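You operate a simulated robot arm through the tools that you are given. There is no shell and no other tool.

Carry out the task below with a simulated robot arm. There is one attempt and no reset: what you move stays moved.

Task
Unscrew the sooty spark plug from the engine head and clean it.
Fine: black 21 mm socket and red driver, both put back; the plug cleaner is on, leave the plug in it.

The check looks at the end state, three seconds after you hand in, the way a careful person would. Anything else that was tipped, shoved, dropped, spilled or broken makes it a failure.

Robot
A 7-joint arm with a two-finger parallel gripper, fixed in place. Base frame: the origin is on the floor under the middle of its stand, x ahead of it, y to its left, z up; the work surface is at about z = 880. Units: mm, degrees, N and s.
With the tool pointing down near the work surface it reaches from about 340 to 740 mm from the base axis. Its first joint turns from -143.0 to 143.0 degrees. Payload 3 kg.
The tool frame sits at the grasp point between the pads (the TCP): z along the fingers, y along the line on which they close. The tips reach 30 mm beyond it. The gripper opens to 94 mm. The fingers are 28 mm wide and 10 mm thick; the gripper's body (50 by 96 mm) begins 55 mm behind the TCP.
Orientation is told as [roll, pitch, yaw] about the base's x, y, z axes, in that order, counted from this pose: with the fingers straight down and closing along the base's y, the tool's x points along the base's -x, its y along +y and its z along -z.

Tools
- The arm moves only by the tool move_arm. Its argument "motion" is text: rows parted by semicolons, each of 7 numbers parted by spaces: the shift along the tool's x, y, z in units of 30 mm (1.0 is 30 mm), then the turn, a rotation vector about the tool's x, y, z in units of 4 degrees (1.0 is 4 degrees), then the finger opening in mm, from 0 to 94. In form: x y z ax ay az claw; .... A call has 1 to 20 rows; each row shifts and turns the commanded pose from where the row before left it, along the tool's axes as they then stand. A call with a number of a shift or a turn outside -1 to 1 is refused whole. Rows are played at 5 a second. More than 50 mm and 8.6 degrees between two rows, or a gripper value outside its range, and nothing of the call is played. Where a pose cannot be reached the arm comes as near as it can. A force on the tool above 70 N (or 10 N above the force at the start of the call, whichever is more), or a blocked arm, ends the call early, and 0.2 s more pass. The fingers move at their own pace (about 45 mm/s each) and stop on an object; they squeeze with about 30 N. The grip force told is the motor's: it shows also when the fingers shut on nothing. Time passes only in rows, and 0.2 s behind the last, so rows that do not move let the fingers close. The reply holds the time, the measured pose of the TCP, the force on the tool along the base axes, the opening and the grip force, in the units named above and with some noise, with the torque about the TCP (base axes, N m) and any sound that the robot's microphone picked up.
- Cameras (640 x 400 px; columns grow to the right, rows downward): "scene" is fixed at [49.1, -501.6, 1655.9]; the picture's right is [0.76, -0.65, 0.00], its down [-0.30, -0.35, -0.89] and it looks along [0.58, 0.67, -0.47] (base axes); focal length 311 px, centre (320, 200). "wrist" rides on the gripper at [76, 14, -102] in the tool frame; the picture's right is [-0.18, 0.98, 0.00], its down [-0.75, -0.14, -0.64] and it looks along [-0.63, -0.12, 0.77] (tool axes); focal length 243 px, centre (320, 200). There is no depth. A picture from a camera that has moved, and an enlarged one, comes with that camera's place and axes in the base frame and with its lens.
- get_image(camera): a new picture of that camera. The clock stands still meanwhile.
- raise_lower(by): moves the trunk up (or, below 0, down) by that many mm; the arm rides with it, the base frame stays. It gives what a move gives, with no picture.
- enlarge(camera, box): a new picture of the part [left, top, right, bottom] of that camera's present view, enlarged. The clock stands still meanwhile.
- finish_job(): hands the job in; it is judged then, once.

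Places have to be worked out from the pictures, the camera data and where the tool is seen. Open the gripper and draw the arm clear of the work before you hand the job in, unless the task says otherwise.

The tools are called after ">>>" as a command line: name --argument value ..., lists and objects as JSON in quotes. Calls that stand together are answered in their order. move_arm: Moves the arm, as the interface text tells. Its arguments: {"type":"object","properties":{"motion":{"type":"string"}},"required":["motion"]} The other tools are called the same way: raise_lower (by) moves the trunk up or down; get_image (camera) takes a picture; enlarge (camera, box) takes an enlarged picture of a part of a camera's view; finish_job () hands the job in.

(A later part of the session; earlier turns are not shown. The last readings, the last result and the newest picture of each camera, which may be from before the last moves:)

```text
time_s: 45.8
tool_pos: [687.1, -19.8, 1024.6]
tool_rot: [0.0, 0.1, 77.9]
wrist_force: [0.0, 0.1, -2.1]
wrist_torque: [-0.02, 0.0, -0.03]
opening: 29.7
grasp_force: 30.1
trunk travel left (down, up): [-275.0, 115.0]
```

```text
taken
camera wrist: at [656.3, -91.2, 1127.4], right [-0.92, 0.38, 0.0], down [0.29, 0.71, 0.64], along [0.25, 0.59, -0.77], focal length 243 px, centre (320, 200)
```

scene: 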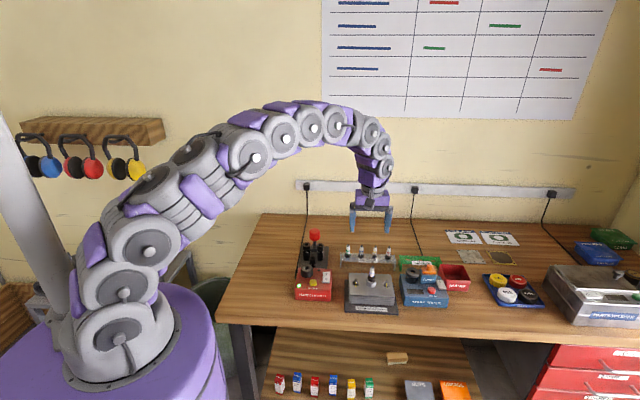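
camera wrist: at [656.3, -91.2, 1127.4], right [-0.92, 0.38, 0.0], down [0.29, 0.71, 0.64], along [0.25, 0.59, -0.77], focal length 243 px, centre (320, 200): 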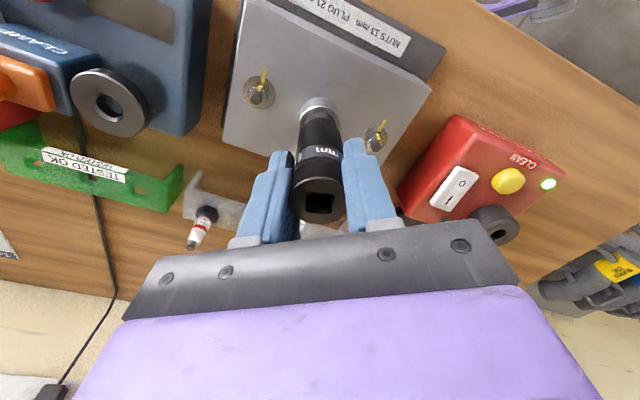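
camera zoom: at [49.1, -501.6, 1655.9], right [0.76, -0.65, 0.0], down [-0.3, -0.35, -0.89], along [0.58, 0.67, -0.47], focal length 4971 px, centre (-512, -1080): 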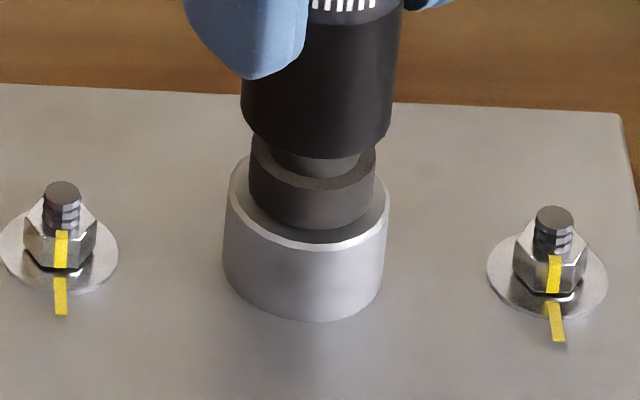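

I lower 6 mm more so the socket's rim is almost level with the hex top, where parallax vanishes, and compare again.

>>> move_arm --motion "0 0 0.1 0 0 0 20; 0 0 0.1 0 0 0 20; 0 0 0 0 0 0 20; 0 0 0 0 0 0 20"

>>> enlarge --camera "scene" --box '[362, 270, 382, 290]'

>>> enlarge --camera "wrist" --box '[290, 90, 350, 150]'

```text
time_s: 46.8
tool_pos: [686.4, -19.5, 1018.4]
tool_rot: [0.0, -0.1, 78.1]
wrist_force: [-0.8, 0.2, -1.3]
wrist_torque: [-0.01, -0.02, -0.01]
opening: 30.1
grasp_force: 29.8
trunk travel left (down, up): [-275.0, 115.0]
```

```text
16.00 times, centred on (372, 280) of scene
camera zoom: at [49.1, -501.6, 1655.9], right [0.76, -0.65, 0.0], down [-0.3, -0.35, -0.89], along [0.58, 0.67, -0.47], focal length 4971 px, centre (-512, -1080)
```

zoom: 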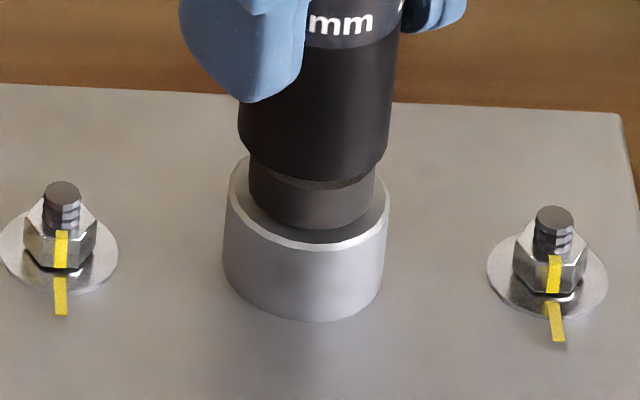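

```text
6.67 times, centred on (320, 120) of wrist
camera zoom: at [656.4, -91.0, 1121.4], right [-0.92, 0.38, 0.0], down [0.29, 0.71, 0.64], along [0.25, 0.59, -0.77], focal length 1618 px, centre (320, 733)
```

zoom: 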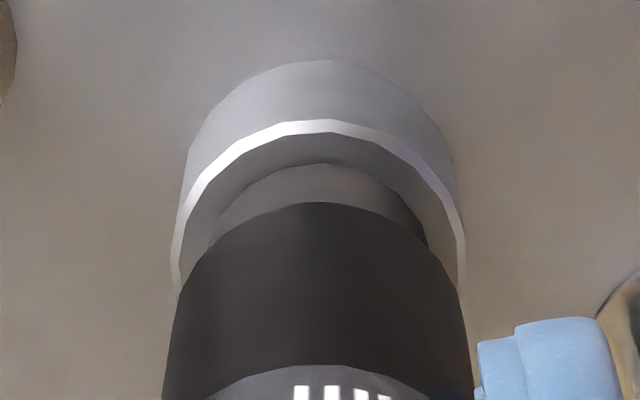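

Laterally aligned within a few tenths of a millimetre. I lower in 2 mm steps and watch the force.

>>> move_arm --motion "0 0 0.07 0 0 0 20; 0 0 0.07 0 0 0 20; 0 0 0.07 0 0 0 20; 0 0 0 0 0 0 20"

>>> enlarge --camera "scene" --box '[362, 270, 382, 290]'

```text
time_s: 47.8
tool_pos: [685.7, -19.5, 1013.6]
tool_rot: [0.0, 0.1, 78.0]
wrist_force: [-0.3, 1.1, -3.2]
wrist_torque: [-0.03, -0.02, 0.01]
opening: 30.1
grasp_force: 29.5
trunk travel left (down, up): [-275.0, 115.0]
```

```text
16.00 times, centred on (372, 280) of scene
camera zoom: at [49.1, -501.6, 1655.9], right [0.76, -0.65, 0.0], down [-0.3, -0.35, -0.89], along [0.58, 0.67, -0.47], focal length 4971 px, centre (-512, -1080)
```

zoom: 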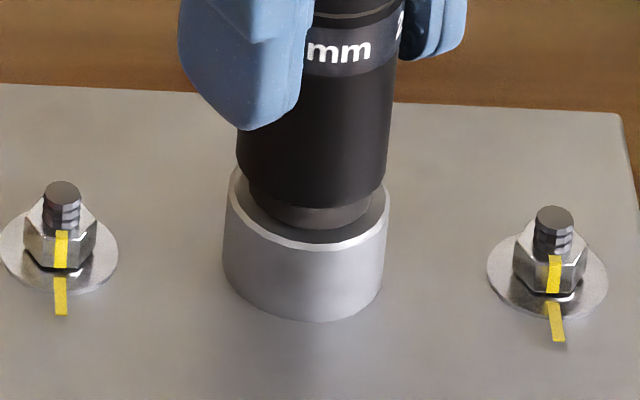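

No contact yet; the socket rim is sliding down around the black collar. I continue.

>>> move_arm --motion "0 0 0.07 0 0 0 20; 0 0 0.07 0 0 0 20; 0 0 0.07 0 0 0 20; 0 0 0 0 0 0 20"

>>> enlarge --camera "scene" --box '[362, 270, 382, 290]'

>>> enlarge --camera "wrist" --box '[290, 90, 350, 150]'

```text
time_s: 48.8
tool_pos: [685.9, -19.2, 1008.3]
tool_rot: [-0.2, -0.1, 78.0]
wrist_force: [-3.5, -0.2, 24.4]
wrist_torque: [-0.03, 0.0, 0.01]
opening: 29.2
grasp_force: 29.3
trunk travel left (down, up): [-275.0, 115.0]
```

```text
16.00 times, centred on (372, 280) of scene
camera zoom: at [49.1, -501.6, 1655.9], right [0.76, -0.65, 0.0], down [-0.3, -0.35, -0.89], along [0.58, 0.67, -0.47], focal length 4971 px, centre (-512, -1080)
```

zoom: 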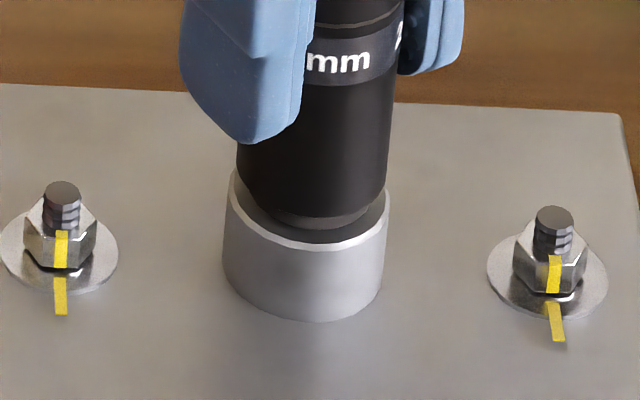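

```text
6.67 times, centred on (320, 120) of wrist
camera zoom: at [656.1, -91.1, 1110.5], right [-0.92, 0.38, 0.0], down [0.29, 0.71, 0.64], along [0.25, 0.59, -0.77], focal length 1618 px, centre (320, 733)
```

zoom: 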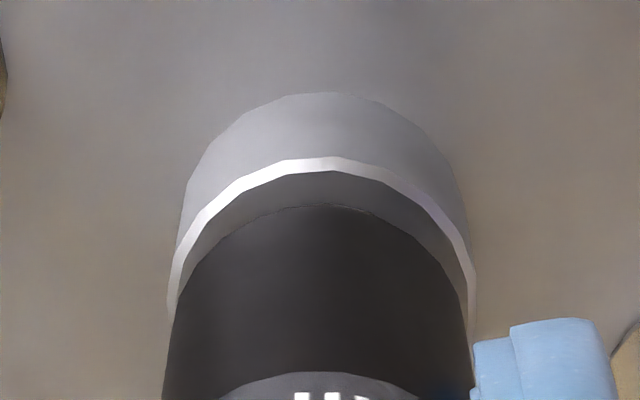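

Contact at TCP z ≈ 1008 with about 25 N; a bit of the collar is still visible, so the hexes may be out of phase. I ease the push and turn the socket slowly counter-clockwise to let it drop on.

>>> move_arm --motion "0 0 -0.04 0 0 -0.5 20; 0 0 0 0 0 -0.5 20; 0 0 0 0 0 -0.5 20; 0 0 0 0 0 -0.5 20; 0 0 0 0 0 -0.5 20; 0 0 0 0 0 0 20"

>>> enlarge --camera "scene" --box '[357, 250, 387, 290]'

```text
time_s: 50.2
tool_pos: [685.7, -19.3, 1008.0]
tool_rot: [0.0, 0.0, 87.9]
wrist_force: [-1.5, -0.7, 14.0]
wrist_torque: [-0.04, 0.02, 0.03]
opening: 29.9
grasp_force: 29.9
trunk travel left (down, up): [-275.0, 115.0]
```

```text
10.00 times, centred on (372, 270) of scene
camera zoom: at [49.1, -501.6, 1655.9], right [0.76, -0.65, 0.0], down [-0.3, -0.35, -0.89], along [0.58, 0.67, -0.47], focal length 3107 px, centre (-200, -500)
```

zoom: 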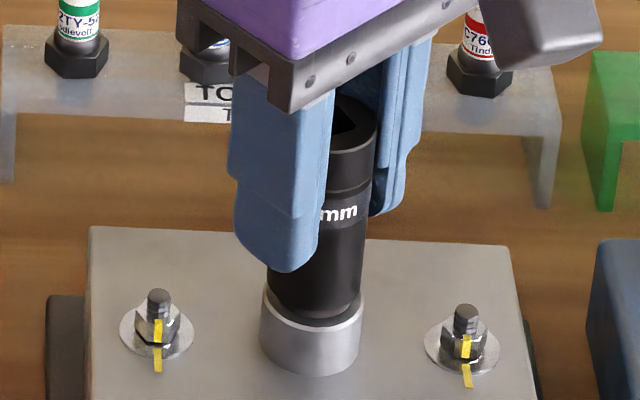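

Free rotation, no resistance and no drop yet. I keep turning in small steps with the light push.

>>> move_arm --motion "0 0 0 0 0 -0.5 20; 0 0 0 0 0 -0.5 20; 0 0 0 0 0 -0.5 20; 0 0 0 0 0 -0.5 20; 0 0 0 0 0 -0.5 20; 0 0 0 0 0 -0.5 20; 0 0 0 0 0 -0.5 20; 0 0 0 0 0 0 20"

>>> enlarge --camera "scene" --box '[362, 270, 382, 290]'

```text
time_s: 52.0
tool_pos: [686.1, -19.2, 1008.5]
tool_rot: [0.0, 0.0, 102.1]
wrist_force: [-0.8, 0.7, 7.7]
wrist_torque: [-0.01, 0.09, -0.05]
opening: 30.2
grasp_force: 29.8
trunk travel left (down, up): [-275.0, 115.0]
```

```text
16.00 times, centred on (372, 280) of scene
camera zoom: at [49.1, -501.6, 1655.9], right [0.76, -0.65, 0.0], down [-0.3, -0.35, -0.89], along [0.58, 0.67, -0.47], focal length 4971 px, centre (-512, -1080)
```

zoom: 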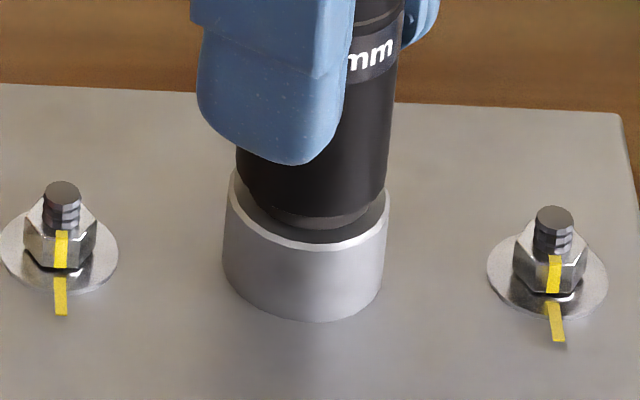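

>>> move_arm --motion "0 0 0.02 0 0 -0.5 20; 0 0 0 0 0 -0.5 20; 0 0 0 0 0 -0.5 20; 0 0 0 0 0 -0.5 20; 0 0 0 0 0 -0.5 20; 0 0 0 0 0 -0.5 20; 0 0 0 0 0 -0.5 20; 0 0 0 0 0 -0.5 20; 0 0 0 0 0 -0.5 20; 0 0 0 0 0 -0.5 20; 0 0 0 0 0 0 20"

>>> enlarge --camera "scene" --box '[362, 270, 382, 290]'

>>> get_image --camera "wrist"

```text
time_s: 54.4
tool_pos: [685.3, -20.8, 1008.9]
tool_rot: [0.0, -0.1, 122.0]
wrist_force: [-3.1, 0.3, 11.9]
wrist_torque: [-0.08, 0.12, 0.0]
opening: 30.0
grasp_force: 29.8
trunk travel left (down, up): [-275.0, 115.0]
```

```text
16.00 times, centred on (372, 280) of scene
camera zoom: at [49.1, -501.6, 1655.9], right [0.76, -0.65, 0.0], down [-0.3, -0.35, -0.89], along [0.58, 0.67, -0.47], focal length 4971 px, centre (-512, -1080)
```

zoom: 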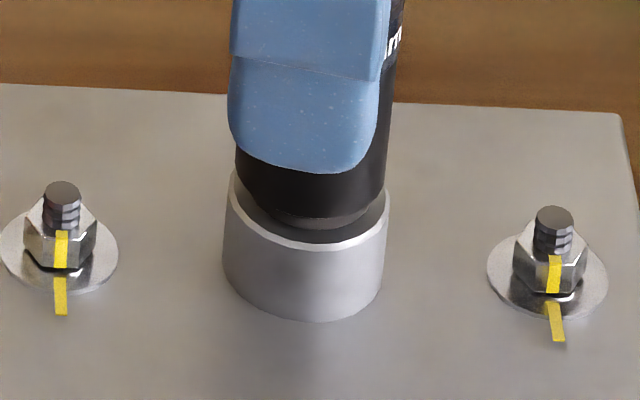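

```text
taken
camera wrist: at [713.9, -91.8, 1110.0], right [-0.93, -0.36, 0.0], down [-0.28, 0.71, 0.64], along [-0.23, 0.6, -0.77], focal length 243 px, centre (320, 200)
```

wrist: 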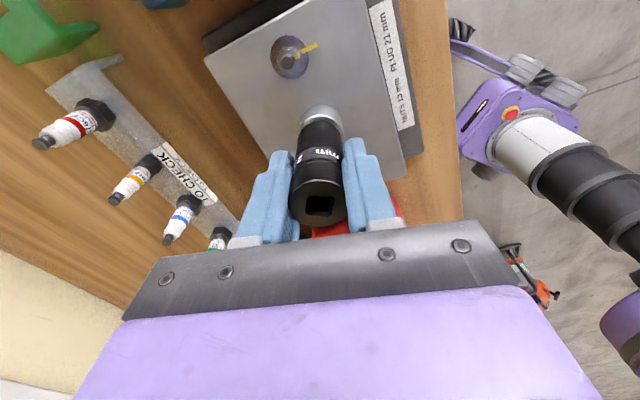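

Still no drop after 44° of turning. I try a firmer push (up to about 40–50 N) to see whether it seats deeper.

>>> move_arm --motion "0 0 0.05 0 0 0 20; 0 0 0.05 0 0 0 20; 0 0 0.03 0 0 0 20; 0 0 0 0 0 0 20"

>>> enlarge --camera "scene" --box '[362, 270, 382, 290]'

```text
time_s: 55.4
tool_pos: [686.5, -19.7, 1005.7]
tool_rot: [-0.2, 0.2, 122.1]
wrist_force: [-2.1, -1.3, 23.7]
wrist_torque: [-0.14, 0.16, -0.01]
opening: 30.2
grasp_force: 29.7
trunk travel left (down, up): [-275.0, 115.0]
```

```text
16.00 times, centred on (372, 280) of scene
camera zoom: at [49.1, -501.6, 1655.9], right [0.76, -0.65, 0.0], down [-0.3, -0.35, -0.89], along [0.58, 0.67, -0.47], focal length 4971 px, centre (-512, -1080)
```

zoom: 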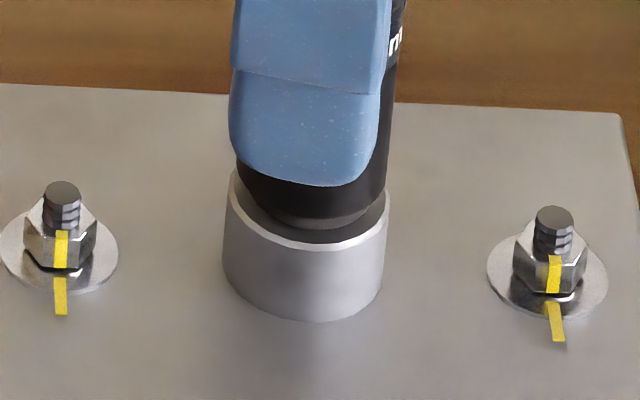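

The fingers slipped along the socket rather than it going deeper, so it rests on something solid. I open, rise, and look at how it stands.

>>> move_arm --motion "0 0 -0.1 0 0 0 20; 0 0 0 0 0 0 54; 0 0 0 0 0 0 54; 0 0 -1 0 0 0 54; 0 0 -1 0 0 0 54; 0 0 -1 0 0 0 54; 0 0 -1 0 0 0 54; 0 0 0 0 0 0 54; 0 0 0 0 0 0 54"

>>> enlarge --camera "scene" --box '[355, 245, 390, 290]'

>>> get_image --camera "wrist"

>>> enlarge --camera "wrist" --box '[280, 60, 370, 150]'

```text
time_s: 57.4
tool_pos: [688.2, -19.3, 1126.7]
tool_rot: [0.0, 0.1, 122.0]
wrist_force: [1.1, 0.0, 0.2]
wrist_torque: [0.03, 0.01, 0.0]
opening: 54.2
grasp_force: 0.0
trunk travel left (down, up): [-275.0, 115.0]
```

```text
8.89 times, centred on (372, 268) of scene
camera zoom: at [49.1, -501.6, 1655.9], right [0.76, -0.65, 0.0], down [-0.3, -0.35, -0.89], along [0.58, 0.67, -0.47], focal length 2762 px, centre (-147, -400)
```

zoom: 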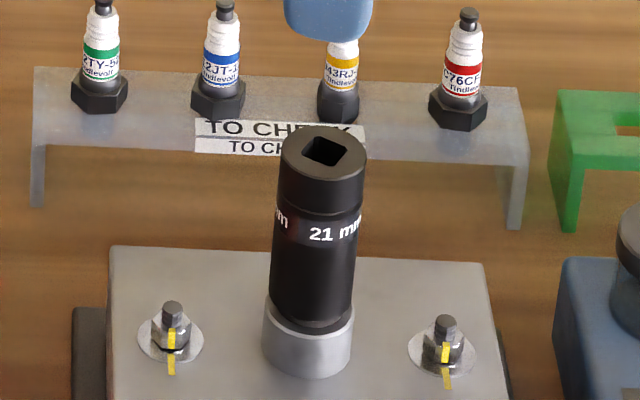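

```text
taken
camera wrist: at [715.1, -91.0, 1228.6], right [-0.93, -0.36, 0.0], down [-0.28, 0.71, 0.64], along [-0.23, 0.6, -0.77], focal length 243 px, centre (320, 200)
```

wrist: 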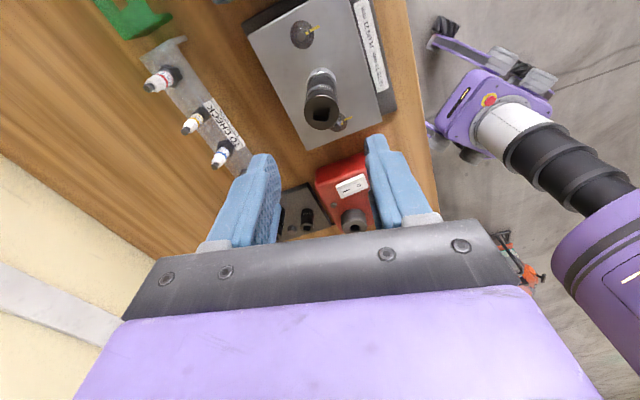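

```text
4.44 times, centred on (325, 105) of wrist
camera zoom: at [715.1, -91.0, 1228.6], right [-0.93, -0.36, 0.0], down [-0.28, 0.71, 0.64], along [-0.23, 0.6, -0.77], focal length 1078 px, centre (298, 622)
```

zoom: 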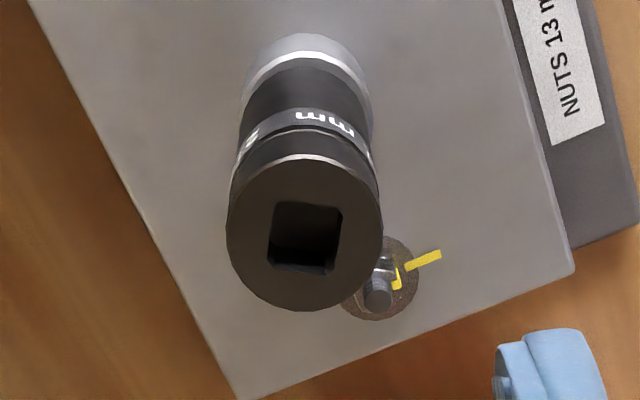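

>>> enlarge --camera "scene" --box '[364, 258, 380, 292]'

>>> enlarge --camera "wrist" --box '[300, 90, 340, 125]'

>>> enlarge --camera "wrist" --box '[305, 62, 345, 92]'

```text
11.76 times, centred on (372, 275) of scene
camera zoom: at [49.1, -501.6, 1655.9], right [0.76, -0.65, 0.0], down [-0.3, -0.35, -0.89], along [0.58, 0.67, -0.47], focal length 3655 px, centre (-292, -682)
```

zoom: 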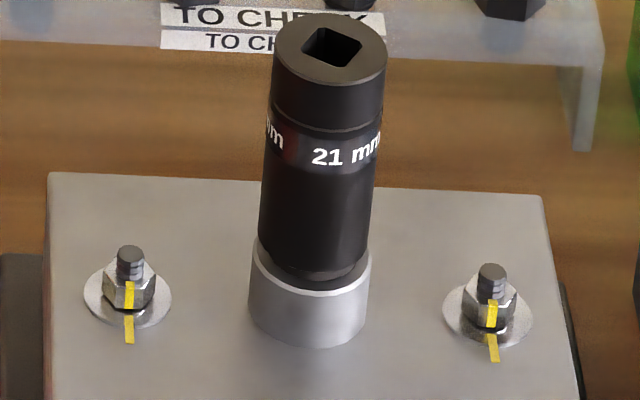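

```text
11.43 times, centred on (320, 108) of wrist
camera zoom: at [715.1, -91.0, 1228.6], right [-0.93, -0.36, 0.0], down [-0.28, 0.71, 0.64], along [-0.23, 0.6, -0.77], focal length 2773 px, centre (320, 1257)
```

zoom: 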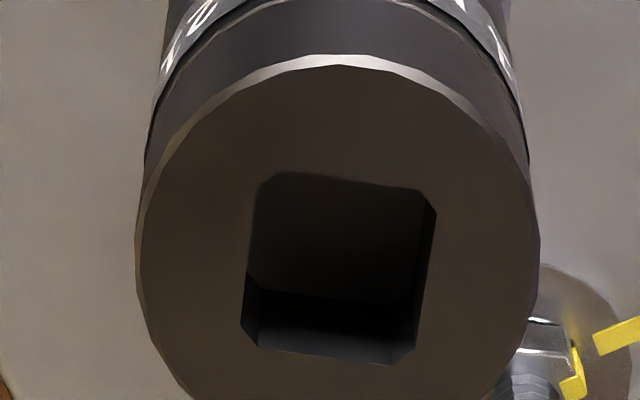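

```text
13.33 times, centred on (325, 77) of wrist
camera zoom: at [715.1, -91.0, 1228.6], right [-0.93, -0.36, 0.0], down [-0.28, 0.71, 0.64], along [-0.23, 0.6, -0.77], focal length 3235 px, centre (253, 1840)
```

zoom: 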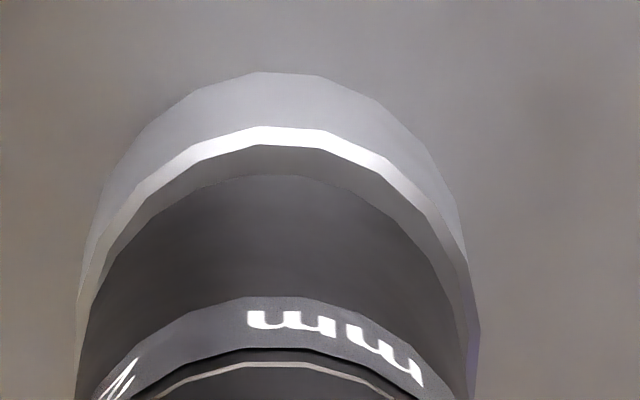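

The socket stands on the plug (square now at about 14°, top near (685.5, −17, 1014)), about 3 mm from the boss — likely seated. I leave it there and fetch the driver: turn back to yaw 46° first.

>>> move_arm --motion "0 0 0 0 0 1 54; 0 0 0 0 0 1 54; 0 0 0 0 0 1 54; 0 0 0 0 0 1 54; 0 0 0 0 0 1 54; 0 0 0 0 0 1 54; 0 0 0 0 0 1 54; 0 0 0 0 0 1 54; 0 0 0 0 0 1 54; 0 0 0 0 0 1 54; 0 0 0 0 0 1 54; 0 0 0 0 0 1 54; 0 0 0 0 0 1 54; 0 0 0 0 0 1 54; 0 0 0 0 0 1 54; 0 0 0 0 0 1 54; 0 0 0 0 0 1 54; 0 0 0 0 0 1 54; 0 0 0 0 0 1 54; 0 0 0 0 0 0 54"

>>> enlarge --camera "wrist" --box '[260, 30, 380, 150]'

```text
time_s: 61.6
tool_pos: [686.4, -19.3, 1126.6]
tool_rot: [0.1, 0.0, 45.9]
wrist_force: [-1.0, -0.4, -0.4]
wrist_torque: [0.01, -0.01, 0.0]
opening: 53.9
grasp_force: 0.1
trunk travel left (down, up): [-275.0, 115.0]
```

```text
3.33 times, centred on (320, 90) of wrist
camera zoom: at [622.8, -63.8, 1228.7], right [-0.58, 0.82, 0.0], down [0.63, 0.44, 0.64], along [0.52, 0.37, -0.77], focal length 809 px, centre (320, 567)
```

zoom: 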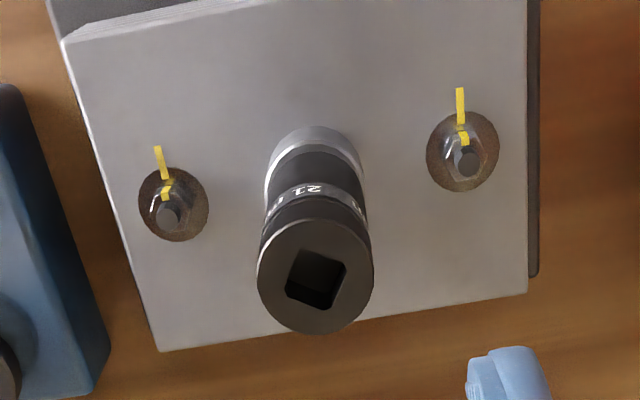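

>>> enlarge --camera "wrist" --box '[292, 60, 346, 134]'

```text
5.41 times, centred on (319, 97) of wrist
camera zoom: at [622.8, -63.8, 1228.7], right [-0.58, 0.82, 0.0], down [0.63, 0.44, 0.64], along [0.52, 0.37, -0.77], focal length 1312 px, centre (325, 757)
```

zoom: 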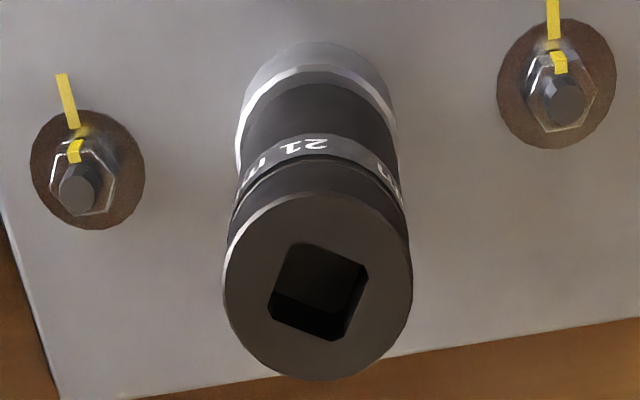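

The socket stands nearly upright over the boss. Now I fly back to the driver's holder at yaw 46°.

>>> move_arm --motion "-0.674 0.611 -0.1 0 0 0 80; -0.674 0.611 0 0 0 0 80; -0.674 0.611 0 0 0 0 80; -0.674 0.611 0 0 0 0 80; -0.674 0.611 0 0 0 0 80; -0.674 0.611 0.1 0 0 0 80; -0.674 0.611 0.2 0 0 0 80; -0.674 0.611 0.3 0 0 0 80; -0.674 0.611 0.3 0 0 0 80; -0.674 0.611 0.3 0 0 0 80; -0.674 0.611 0.24 0 0 0 80; 0 0 0 0 0 0 80; 0 0 0 0 0 0 80"

>>> get_image --camera "wrist"

>>> enlarge --camera "scene" --box '[280, 180, 400, 300]'

```text
time_s: 64.4
tool_pos: [696.3, 280.1, 1086.9]
tool_rot: [0.0, 0.0, 45.9]
wrist_force: [-0.3, 0.3, 0.2]
wrist_torque: [0.02, 0.03, -0.02]
opening: 80.2
grasp_force: 0.0
trunk travel left (down, up): [-275.0, 115.0]
```

```text
taken
camera wrist: at [633.3, 235.0, 1188.2], right [-0.58, 0.82, 0.0], down [0.63, 0.44, 0.64], along [0.52, 0.37, -0.77], focal length 243 px, centre (320, 200)
```

wrist: 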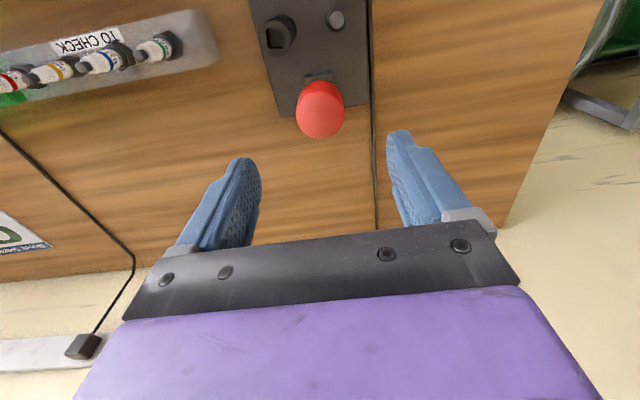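

```text
3.33 times, centred on (340, 240) of scene
camera zoom: at [49.1, -501.6, 1655.9], right [0.76, -0.65, 0.0], down [-0.3, -0.35, -0.89], along [0.58, 0.67, -0.47], focal length 1036 px, centre (253, 67)
```

zoom: 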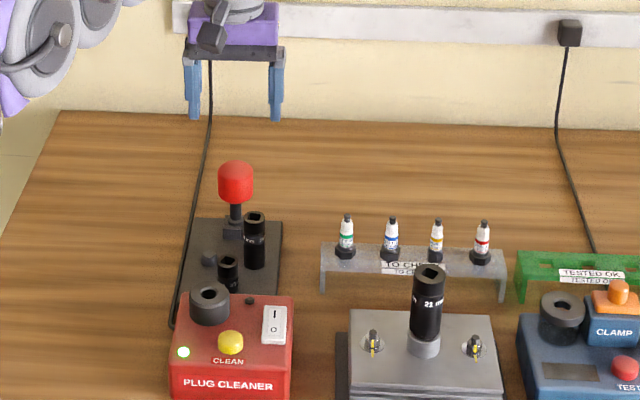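

Everything is in place; the driver is centred between the fingers. I descend and grip the knob again.

>>> move_arm --motion "0 0 1 0 0 0 80; 0 0 1 0 0 0 80; 0 0 1 0 0 0 80; 0 0 1 0 0 0 80; 0 0 0 0 0 0 80; 0 0 0 0 0 0 30; 0 0 0 0 0 0 30; 0 0 0 0 0 0 30; 0 0 0 0 0 0 30; 0 0 0 0 0 0 30"

>>> enlarge --camera "wrist" --box '[240, 60, 400, 260]'

```text
time_s: 66.6
tool_pos: [696.2, 279.7, 966.1]
tool_rot: [-0.2, 0.1, 45.9]
wrist_force: [0.5, -0.8, -0.1]
wrist_torque: [-0.02, -0.02, 0.01]
opening: 41.4
grasp_force: 30.2
trunk travel left (down, up): [-275.0, 115.0]
```

```text
2.00 times, centred on (320, 160) of wrist
camera zoom: at [633.1, 235.6, 1068.7], right [-0.58, 0.82, 0.0], down [0.63, 0.44, 0.64], along [0.52, 0.37, -0.77], focal length 485 px, centre (320, 280)
```

zoom: 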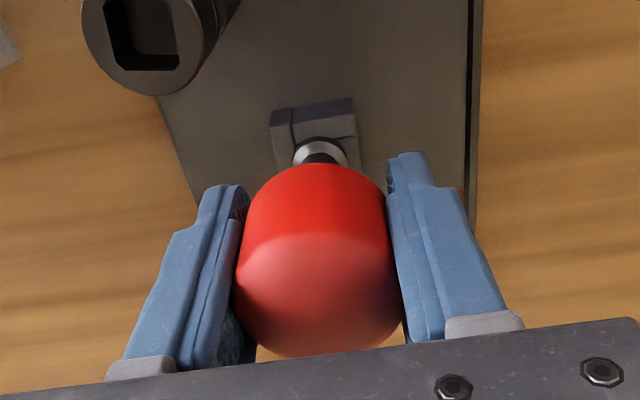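

Gripped again. I lift the driver out (150 mm) and carry it toward the engine at safe height.

>>> move_arm --motion "0 0 -0.5 0 0 0 30; 0 0 -0.5 0 0 0 30; 0 0 -1 0 0 0 30; 0 0 -1 0 0 0 30; 0 0 -1 0 0 0 30; 0 0 -1 0 0 0 30; 0.674 -0.611 0 0 0 0 30; 0.674 -0.611 0 0 0 0 30; 0.674 -0.611 0 0 0 0 30; 0.674 -0.611 0 0 0 0 30; 0.674 -0.611 0 0 0 0 30; 0.674 -0.611 0 0 0 0 30; 0.674 -0.611 0 0 0 0 30; 0.674 -0.611 0 0 0 0 30; 0.674 -0.611 0 0 0 0 30; 0.674 -0.611 0 0 0 0 30; 0.674 -0.611 0 0 0 0 30; 0 0 0 0 0 0 30"

>>> enlarge --camera "scene" --box '[340, 205, 410, 305]'

```text
time_s: 70.4
tool_pos: [685.4, -21.5, 1115.9]
tool_rot: [0.1, 0.0, 46.0]
wrist_force: [0.0, 0.0, -1.3]
wrist_torque: [0.03, 0.01, -0.01]
opening: 41.5
grasp_force: 30.3
trunk travel left (down, up): [-275.0, 115.0]
```

```text
4.00 times, centred on (375, 255) of scene
camera zoom: at [49.1, -501.6, 1655.9], right [0.76, -0.65, 0.0], down [-0.3, -0.35, -0.89], along [0.58, 0.67, -0.47], focal length 1243 px, centre (100, -20)
```

zoom: 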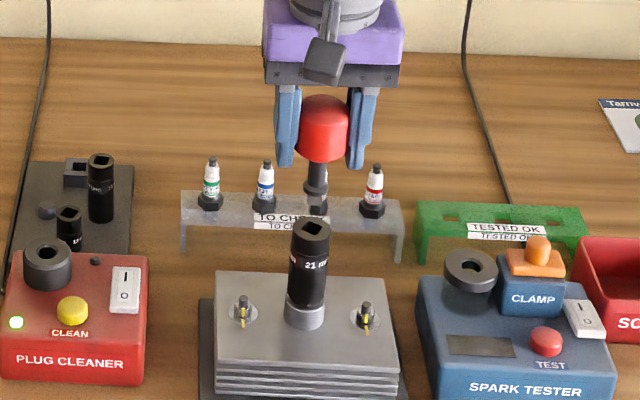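

I turn the driver by −119.7° (to yaw −73.7°), which matches the socket's square and leaves a long counter-clockwise stroke.

>>> move_arm --motion "0 0 0 0 0 0.9975 30; 0 0 0 0 0 0.9975 30; 0 0 0 0 0 0.9975 30; 0 0 0 0 0 0.9975 30; 0 0 0 0 0 0.9975 30; 0 0 0 0 0 0.9975 30; 0 0 0 0 0 0.9975 30; 0 0 0 0 0 0.9975 30; 0 0 0 0 0 0.9975 30; 0 0 0 0 0 0.9975 30; 0 0 0 0 0 0.9975 30; 0 0 0 0 0 0.9975 30; 0 0 0 0 0 0.9975 30; 0 0 0 0 0 0.9975 30; 0 0 0 0 0 0.9975 30; 0 0 0 0 0 0 30"

>>> move_arm --motion "0 0 0 0 0 0.9975 30; 0 0 0 0 0 0.9975 30; 0 0 0 0 0 0.9975 30; 0 0 0 0 0 0.9975 30; 0 0 0 0 0 0.9975 30; 0 0 0 0 0 0.9975 30; 0 0 0 0 0 0.9975 30; 0 0 0 0 0 0.9975 30; 0 0 0 0 0 0.9975 30; 0 0 0 0 0 0.9975 30; 0 0 0 0 0 0.9975 30; 0 0 0 0 0 0.9975 30; 0 0 0 0 0 0.9975 30; 0 0 0 0 0 0.9975 30; 0 0 0 0 0 0.9975 30; 0 0 0 0 0 0 30"

>>> get_image --camera "wrist"

>>> enlarge --camera "wrist" --box '[280, 60, 360, 160]'

>>> enlarge --camera "scene" --box '[355, 235, 390, 280]'

```text
time_s: 73.8
tool_pos: [686.3, -19.5, 1115.4]
tool_rot: [-0.1, 0.0, -13.8]
wrist_force: [-0.1, -0.5, -1.2]
wrist_torque: [0.03, 0.02, -0.02]
opening: 41.3
grasp_force: 30.2
trunk travel left (down, up): [-275.0, 115.0]
```

```text
time_s: 77.2
tool_pos: [686.2, -18.8, 1115.7]
tool_rot: [0.0, -0.1, -73.7]
wrist_force: [-0.5, -0.2, -1.6]
wrist_torque: [-0.03, 0.01, -0.01]
opening: 41.3
grasp_force: 30.1
trunk travel left (down, up): [-275.0, 115.0]
```

```text
taken
camera wrist: at [678.3, 58.3, 1218.3], right [1.0, 0.1, 0.0], down [0.08, -0.76, 0.64], along [0.06, -0.64, -0.77], focal length 243 px, centre (320, 200)
```

wrist: 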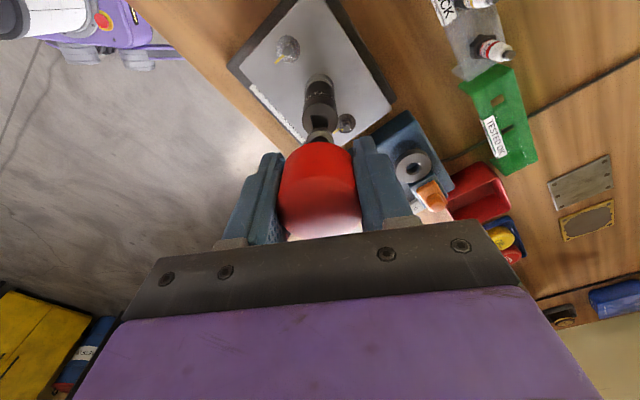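

```text
4.00 times, centred on (320, 110) of wrist
camera zoom: at [678.3, 58.3, 1218.3], right [1.0, 0.1, 0.0], down [0.08, -0.76, 0.64], along [0.06, -0.64, -0.77], focal length 970 px, centre (320, 560)
```

zoom: 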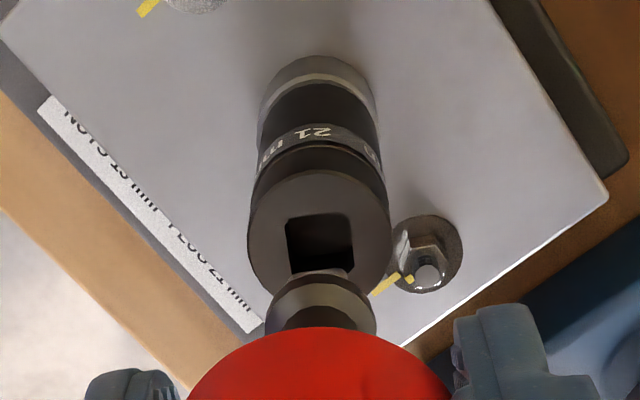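

```text
8.89 times, centred on (372, 258) of scene
camera zoom: at [49.1, -501.6, 1655.9], right [0.76, -0.65, 0.0], down [-0.3, -0.35, -0.89], along [0.58, 0.67, -0.47], focal length 2762 px, centre (-147, -311)
```

zoom: 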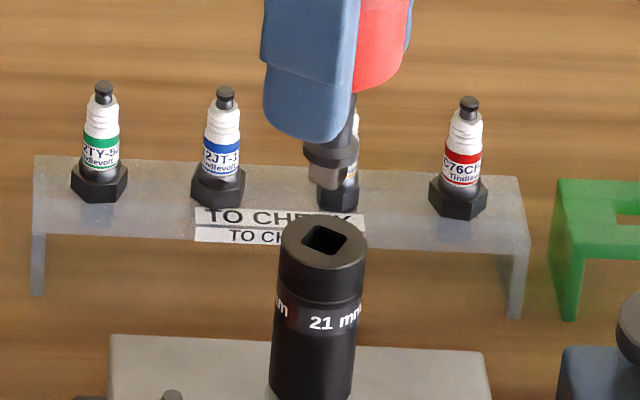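

The yaw is reached. Comparing all views, the wrist camera carries a small range-dependent bias, so I'll compare tip and hole directly close up. I lower 22 mm to just above the socket.

>>> move_arm --motion "0 0 0.4 0 0 0 30; 0 0 0.33 0 0 0 30; 0 0 0 0 0 0 30; 0 0 0 0 0 0 30"

>>> enlarge --camera "wrist" --box '[290, 90, 350, 150]'

>>> enlarge --camera "scene" --box '[360, 250, 385, 280]'

```text
time_s: 78.2
tool_pos: [685.6, -19.3, 1094.3]
tool_rot: [0.0, 0.0, -73.7]
wrist_force: [-0.4, -0.1, -2.1]
wrist_torque: [-0.02, -0.01, 0.0]
opening: 41.2
grasp_force: 29.9
trunk travel left (down, up): [-275.0, 115.0]
```

```text
6.67 times, centred on (320, 120) of wrist
camera zoom: at [678.6, 57.9, 1196.2], right [1.0, 0.1, 0.0], down [0.08, -0.76, 0.64], along [0.06, -0.64, -0.77], focal length 1618 px, centre (320, 733)
```

zoom: 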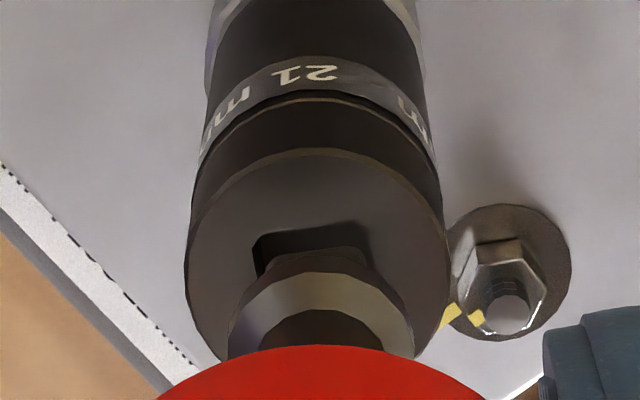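

```text
13.33 times, centred on (372, 265) of scene
camera zoom: at [49.1, -501.6, 1655.9], right [0.76, -0.65, 0.0], down [-0.3, -0.35, -0.89], along [0.58, 0.67, -0.47], focal length 4142 px, centre (-380, -667)
```

zoom: 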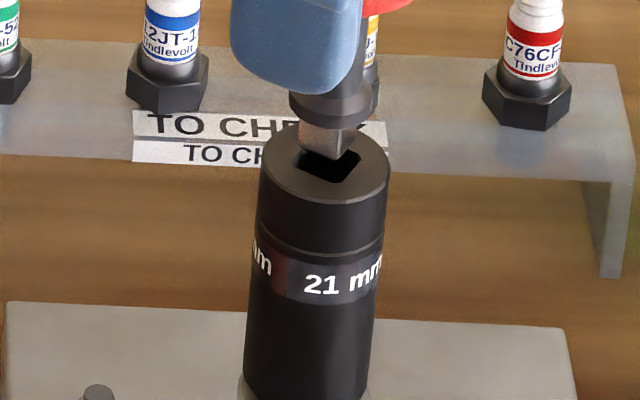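

Tip vs. hole: I judge the hole about 1 mm toward −x and 0.5 mm toward −y (tool). I correct and lower gently.

>>> move_arm --motion "-0.04 -0.018 0 0 0 0 30; 0 0 0.1 0 0 0 30; 0 0 0.07 0 0 0 30; 0 0 0 0 0 0 30"

>>> enlarge --camera "wrist" --box '[290, 90, 350, 150]'

>>> enlarge --camera "scene" --box '[360, 250, 385, 280]'

```text
time_s: 79.2
tool_pos: [686.5, -20.7, 1089.9]
tool_rot: [0.1, 0.0, -73.7]
wrist_force: [-0.1, -0.1, -1.2]
wrist_torque: [0.01, 0.0, 0.01]
opening: 41.1
grasp_force: 30.3
trunk travel left (down, up): [-275.0, 115.0]
```

```text
6.67 times, centred on (320, 120) of wrist
camera zoom: at [678.3, 56.6, 1191.3], right [1.0, 0.1, 0.0], down [0.08, -0.76, 0.64], along [0.06, -0.64, -0.77], focal length 1618 px, centre (320, 733)
```

zoom: 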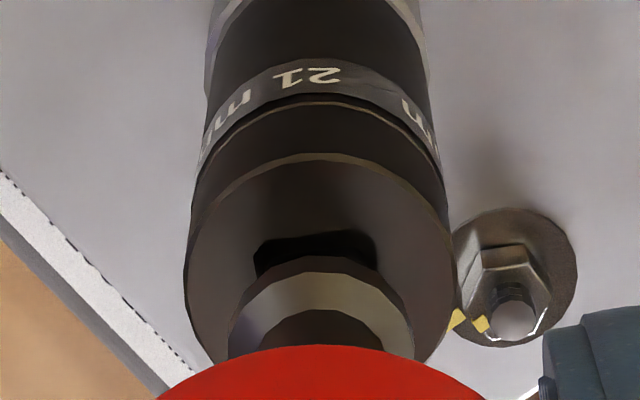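

```text
13.33 times, centred on (372, 265) of scene
camera zoom: at [49.1, -501.6, 1655.9], right [0.76, -0.65, 0.0], down [-0.3, -0.35, -0.89], along [0.58, 0.67, -0.47], focal length 4142 px, centre (-380, -667)
```

zoom: 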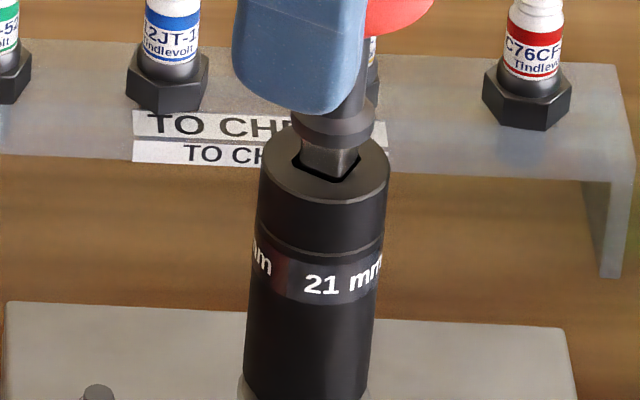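

The tip is right over the hole in both views. I continue down.

>>> move_arm --motion "0 0 0.1 0 0 0 30; 0 0 0.1 0 0 0 30; 0 0 0.1 0 0 0 30; 0 0 0 0 0 0 30"

>>> enlarge --camera "scene" --box '[360, 250, 385, 280]'

```text
time_s: 80.2
tool_pos: [686.2, -19.3, 1079.8]
tool_rot: [0.0, 0.0, -73.6]
wrist_force: [-0.3, -0.1, -2.3]
wrist_torque: [0.01, 0.02, 0.02]
opening: 41.2
grasp_force: 30.4
trunk travel left (down, up): [-275.0, 115.0]
```

```text
13.33 times, centred on (372, 265) of scene
camera zoom: at [49.1, -501.6, 1655.9], right [0.76, -0.65, 0.0], down [-0.3, -0.35, -0.89], along [0.58, 0.67, -0.47], focal length 4142 px, centre (-380, -667)
```

zoom: 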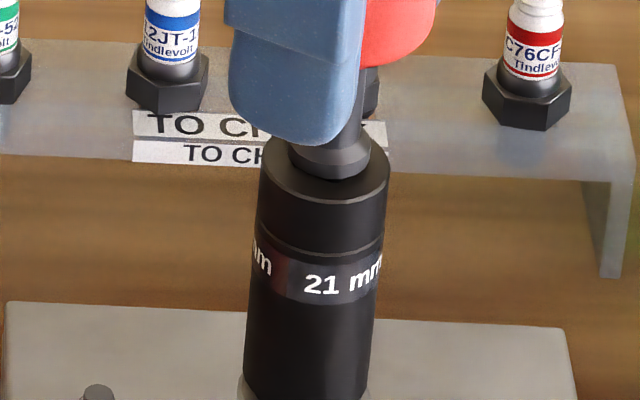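

>>> move_arm --motion "0 0 0.07 0 0 0 30; 0 0 0.07 0 0 0 30; 0 0 0 0 0 0 30"

>>> enlarge --camera "scene" --box '[355, 240, 390, 295]'

```text
time_s: 81.0
tool_pos: [686.8, -20.6, 1076.9]
tool_rot: [0.3, -0.1, -73.6]
wrist_force: [-0.5, -1.1, 24.0]
wrist_torque: [-0.07, 0.07, 0.02]
opening: 41.1
grasp_force: 29.7
trunk travel left (down, up): [-275.0, 115.0]
```

```text
7.27 times, centred on (372, 268) of scene
camera zoom: at [49.1, -501.6, 1655.9], right [0.76, -0.65, 0.0], down [-0.3, -0.35, -0.89], along [0.58, 0.67, -0.47], focal length 2260 px, centre (-62, -291)
```

zoom: 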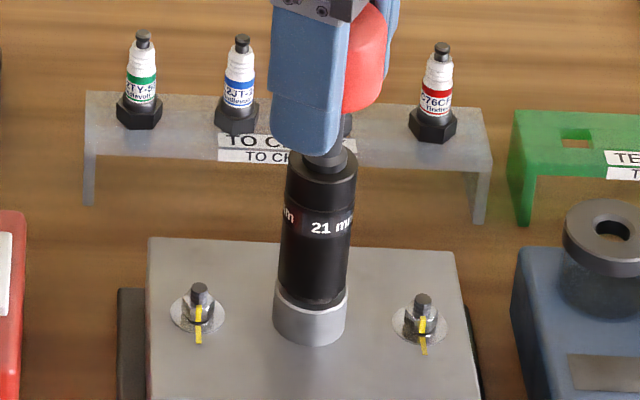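

Seated, pressing with 24 N. I now turn counter-clockwise slowly and watch the torque.

>>> move_arm --motion "0 0 0 0 0 -0.5 30; 0 0 0 0 0 -0.5 30; 0 0 0 0 0 -0.5 30; 0 0 0 0 0 -0.5 30; 0 0 0 0 0 -0.5 30; 0 0 0 0 0 0 30"

>>> enlarge --camera "scene" --box '[355, 240, 390, 295]'

```text
time_s: 82.4
tool_pos: [685.6, -19.9, 1077.1]
tool_rot: [0.2, -0.1, -63.7]
wrist_force: [6.5, 1.6, 37.4]
wrist_torque: [0.07, -0.42, 0.0]
opening: 41.2
grasp_force: 30.0
trunk travel left (down, up): [-275.0, 115.0]
```

```text
7.27 times, centred on (372, 268) of scene
camera zoom: at [49.1, -501.6, 1655.9], right [0.76, -0.65, 0.0], down [-0.3, -0.35, -0.89], along [0.58, 0.67, -0.47], focal length 2260 px, centre (-62, -291)
```

zoom: 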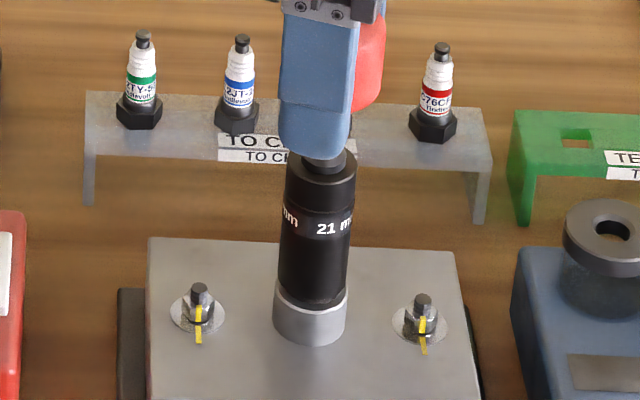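

The socket turns with the driver but with almost no torque yet, so the hex is probably not caught. I ease the push slightly and keep turning.

>>> move_arm --motion "0 0 -0.03 0 0 -0.5 30; 0 0 0 0 0 -0.5 30; 0 0 0 0 0 -0.5 30; 0 0 0 0 0 -0.5 30; 0 0 0 0 0 -0.5 30; 0 0 0 0 0 0 30"

>>> move_arm --motion "0 0 0 0 0 -0.5 30; 0 0 0 0 0 -0.5 30; 0 0 0 0 0 -0.5 30; 0 0 0 0 0 -0.5 30; 0 0 0 0 0 -0.5 30; 0 0 0 0 0 0 30"

>>> enlarge --camera "scene" --box '[355, 240, 390, 295]'

```text
time_s: 83.8
tool_pos: [684.7, -19.9, 1077.1]
tool_rot: [0.1, -0.1, -53.7]
wrist_force: [0.4, 1.2, 34.0]
wrist_torque: [0.04, -0.06, 0.01]
opening: 41.4
grasp_force: 29.5
trunk travel left (down, up): [-275.0, 115.0]
```

```text
time_s: 85.2
tool_pos: [685.3, -20.7, 1077.3]
tool_rot: [0.1, -0.1, -43.6]
wrist_force: [-1.6, -0.5, 29.5]
wrist_torque: [-0.05, 0.15, -0.02]
opening: 41.0
grasp_force: 29.5
trunk travel left (down, up): [-275.0, 115.0]
```

```text
7.27 times, centred on (372, 268) of scene
camera zoom: at [49.1, -501.6, 1655.9], right [0.76, -0.65, 0.0], down [-0.3, -0.35, -0.89], along [0.58, 0.67, -0.47], focal length 2260 px, centre (-62, -291)
```

zoom: 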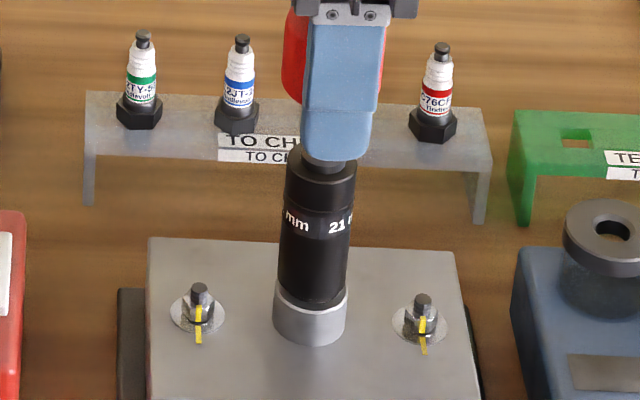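

>>> move_arm --motion "0 0 0 0 0 -1 30; 0 0 0 0 0 -1 30; 0 0 0 0 0 -1 30; 0 0 0 0 0 -1 30; 0 0 0 0 0 -1 30; 0 0 0 0 0 -1 30; 0 0 0 0 0 -1 30; 0 0 0 0 0 -1 30; 0 0 0 0 0 -1 30; 0 0 0 0 0 -1 30; 0 0 0 0 0 0 30"

>>> enlarge --camera "scene" --box '[355, 240, 390, 295]'

>>> enlarge --camera "wrist" --box '[280, 60, 360, 160]'

```text
time_s: 87.6
tool_pos: [684.6, -21.8, 1078.1]
tool_rot: [-0.1, -0.2, -3.8]
wrist_force: [1.1, -1.3, 36.1]
wrist_torque: [-0.1, -0.14, 0.04]
opening: 41.5
grasp_force: 30.1
trunk travel left (down, up): [-275.0, 115.0]
```

```text
7.27 times, centred on (372, 268) of scene
camera zoom: at [49.1, -501.6, 1655.9], right [0.76, -0.65, 0.0], down [-0.3, -0.35, -0.89], along [0.58, 0.67, -0.47], focal length 2260 px, centre (-62, -291)
```

zoom: 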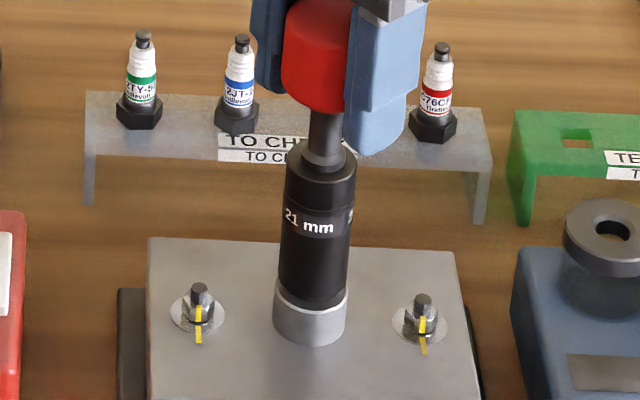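

```text
4.00 times, centred on (320, 110) of wrist
camera zoom: at [609.0, -1.6, 1180.3], right [0.25, 0.97, 0.0], down [0.74, -0.19, 0.64], along [0.62, -0.16, -0.76], focal length 970 px, centre (320, 560)
```

zoom: 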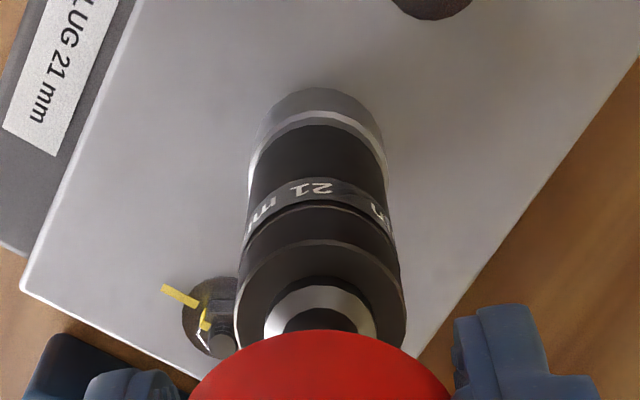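

The force and height creep up slightly (1077 → 1078), which may mean the plug is climbing. I zoom in on the socket's bottom against the boss.

>>> enlarge --camera "scene" --box '[362, 270, 382, 290]'

```text
16.00 times, centred on (372, 280) of scene
camera zoom: at [49.1, -501.6, 1655.9], right [0.76, -0.65, 0.0], down [-0.3, -0.35, -0.89], along [0.58, 0.67, -0.47], focal length 4971 px, centre (-512, -1080)
```

zoom: 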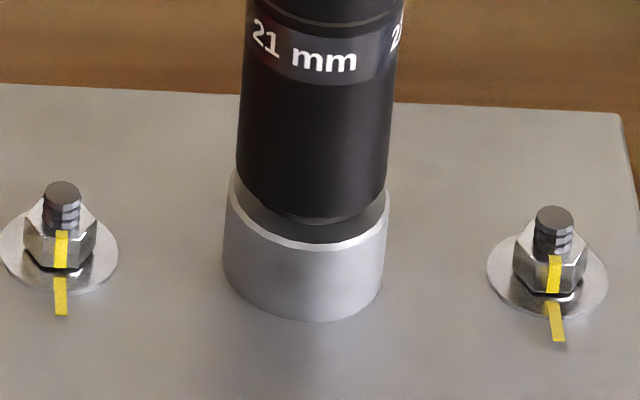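

>>> move_arm --motion "0 0 -0.04 0 0 -1 30; 0 0 0 0 0 -1 30; 0 0 0 0 0 -1 30; 0 0 0 0 0 -1 30; 0 0 0 0 0 -1 30; 0 0 0 0 0 -1 30; 0 0 0 0 0 -1 30; 0 0 0 0 0 -1 30; 0 0 0 0 0 -1 30; 0 0 0 0 0 -1 30; 0 0 0 0 0 -1 30; 0 0 0 0 0 -1 30; 0 0 0 0 0 -1 30; 0 0 0 0 0 -1 30; 0 0 0 0 0 -1 30; 0 0 0 0 0 0 30"

>>> enlarge --camera "scene" --box '[362, 270, 382, 290]'

```text
time_s: 91.0
tool_pos: [685.4, -20.5, 1079.9]
tool_rot: [-0.1, -0.2, 56.3]
wrist_force: [-2.0, -0.2, 31.2]
wrist_torque: [-0.11, 0.11, 0.01]
opening: 41.2
grasp_force: 29.6
trunk travel left (down, up): [-275.0, 115.0]
```

```text
16.00 times, centred on (372, 280) of scene
camera zoom: at [49.1, -501.6, 1655.9], right [0.76, -0.65, 0.0], down [-0.3, -0.35, -0.89], along [0.58, 0.67, -0.47], focal length 4971 px, centre (-512, -1080)
```

zoom: 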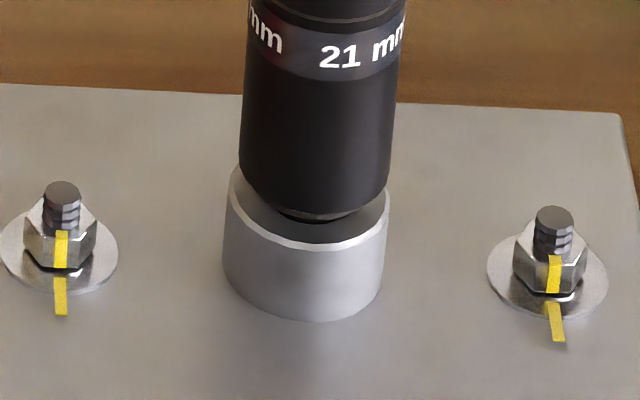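

The socket has clearly risen (about 1.5–2.5 mm): the plug is unscrewing. I keep turning, letting the command rise with it.

>>> move_arm --motion "0 0 -0.03 0 0 -1 30; 0 0 -0.003 0 0 -1 30; 0 0 -0.003 0 0 -1 30; 0 0 -0.003 0 0 -1 30; 0 0 -0.003 0 0 -1 30; 0 0 -0.003 0 0 -1 30; 0 0 -0.003 0 0 -1 30; 0 0 -0.003 0 0 -1 30; 0 0 -0.003 0 0 -1 30; 0 0 -0.003 0 0 -1 30; 0 0 -0.003 0 0 -1 30; 0 0 -0.003 0 0 -1 30; 0 0 -0.003 0 0 -1 30; 0 0 -0.003 0 0 -1 30; 0 0 -0.003 0 0 -1 30; 0 0 -0.003 0 0 -1 30; 0 0 -0.003 0 0 -1 30; 0 0 -0.003 0 0 -1 30; 0 0 0 0 0 0 30"

>>> enlarge --camera "scene" --box '[362, 270, 382, 290]'

```text
time_s: 95.0
tool_pos: [685.5, -20.9, 1080.1]
tool_rot: [0.0, -0.1, 128.4]
wrist_force: [-0.2, -0.3, 5.2]
wrist_torque: [-0.04, 0.06, -0.01]
opening: 41.2
grasp_force: 29.6
trunk travel left (down, up): [-275.0, 115.0]
```

```text
16.00 times, centred on (372, 280) of scene
camera zoom: at [49.1, -501.6, 1655.9], right [0.76, -0.65, 0.0], down [-0.3, -0.35, -0.89], along [0.58, 0.67, -0.47], focal length 4971 px, centre (-512, -1080)
```

zoom: 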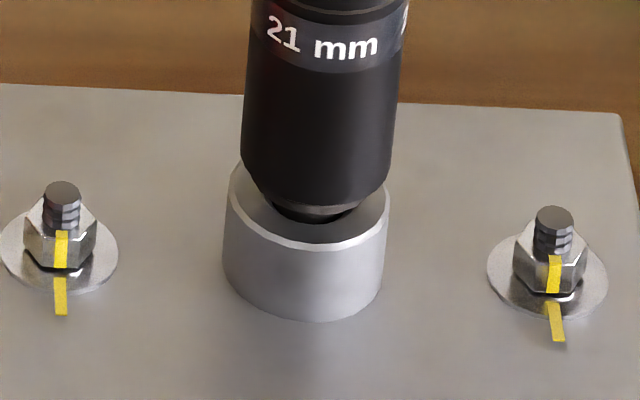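

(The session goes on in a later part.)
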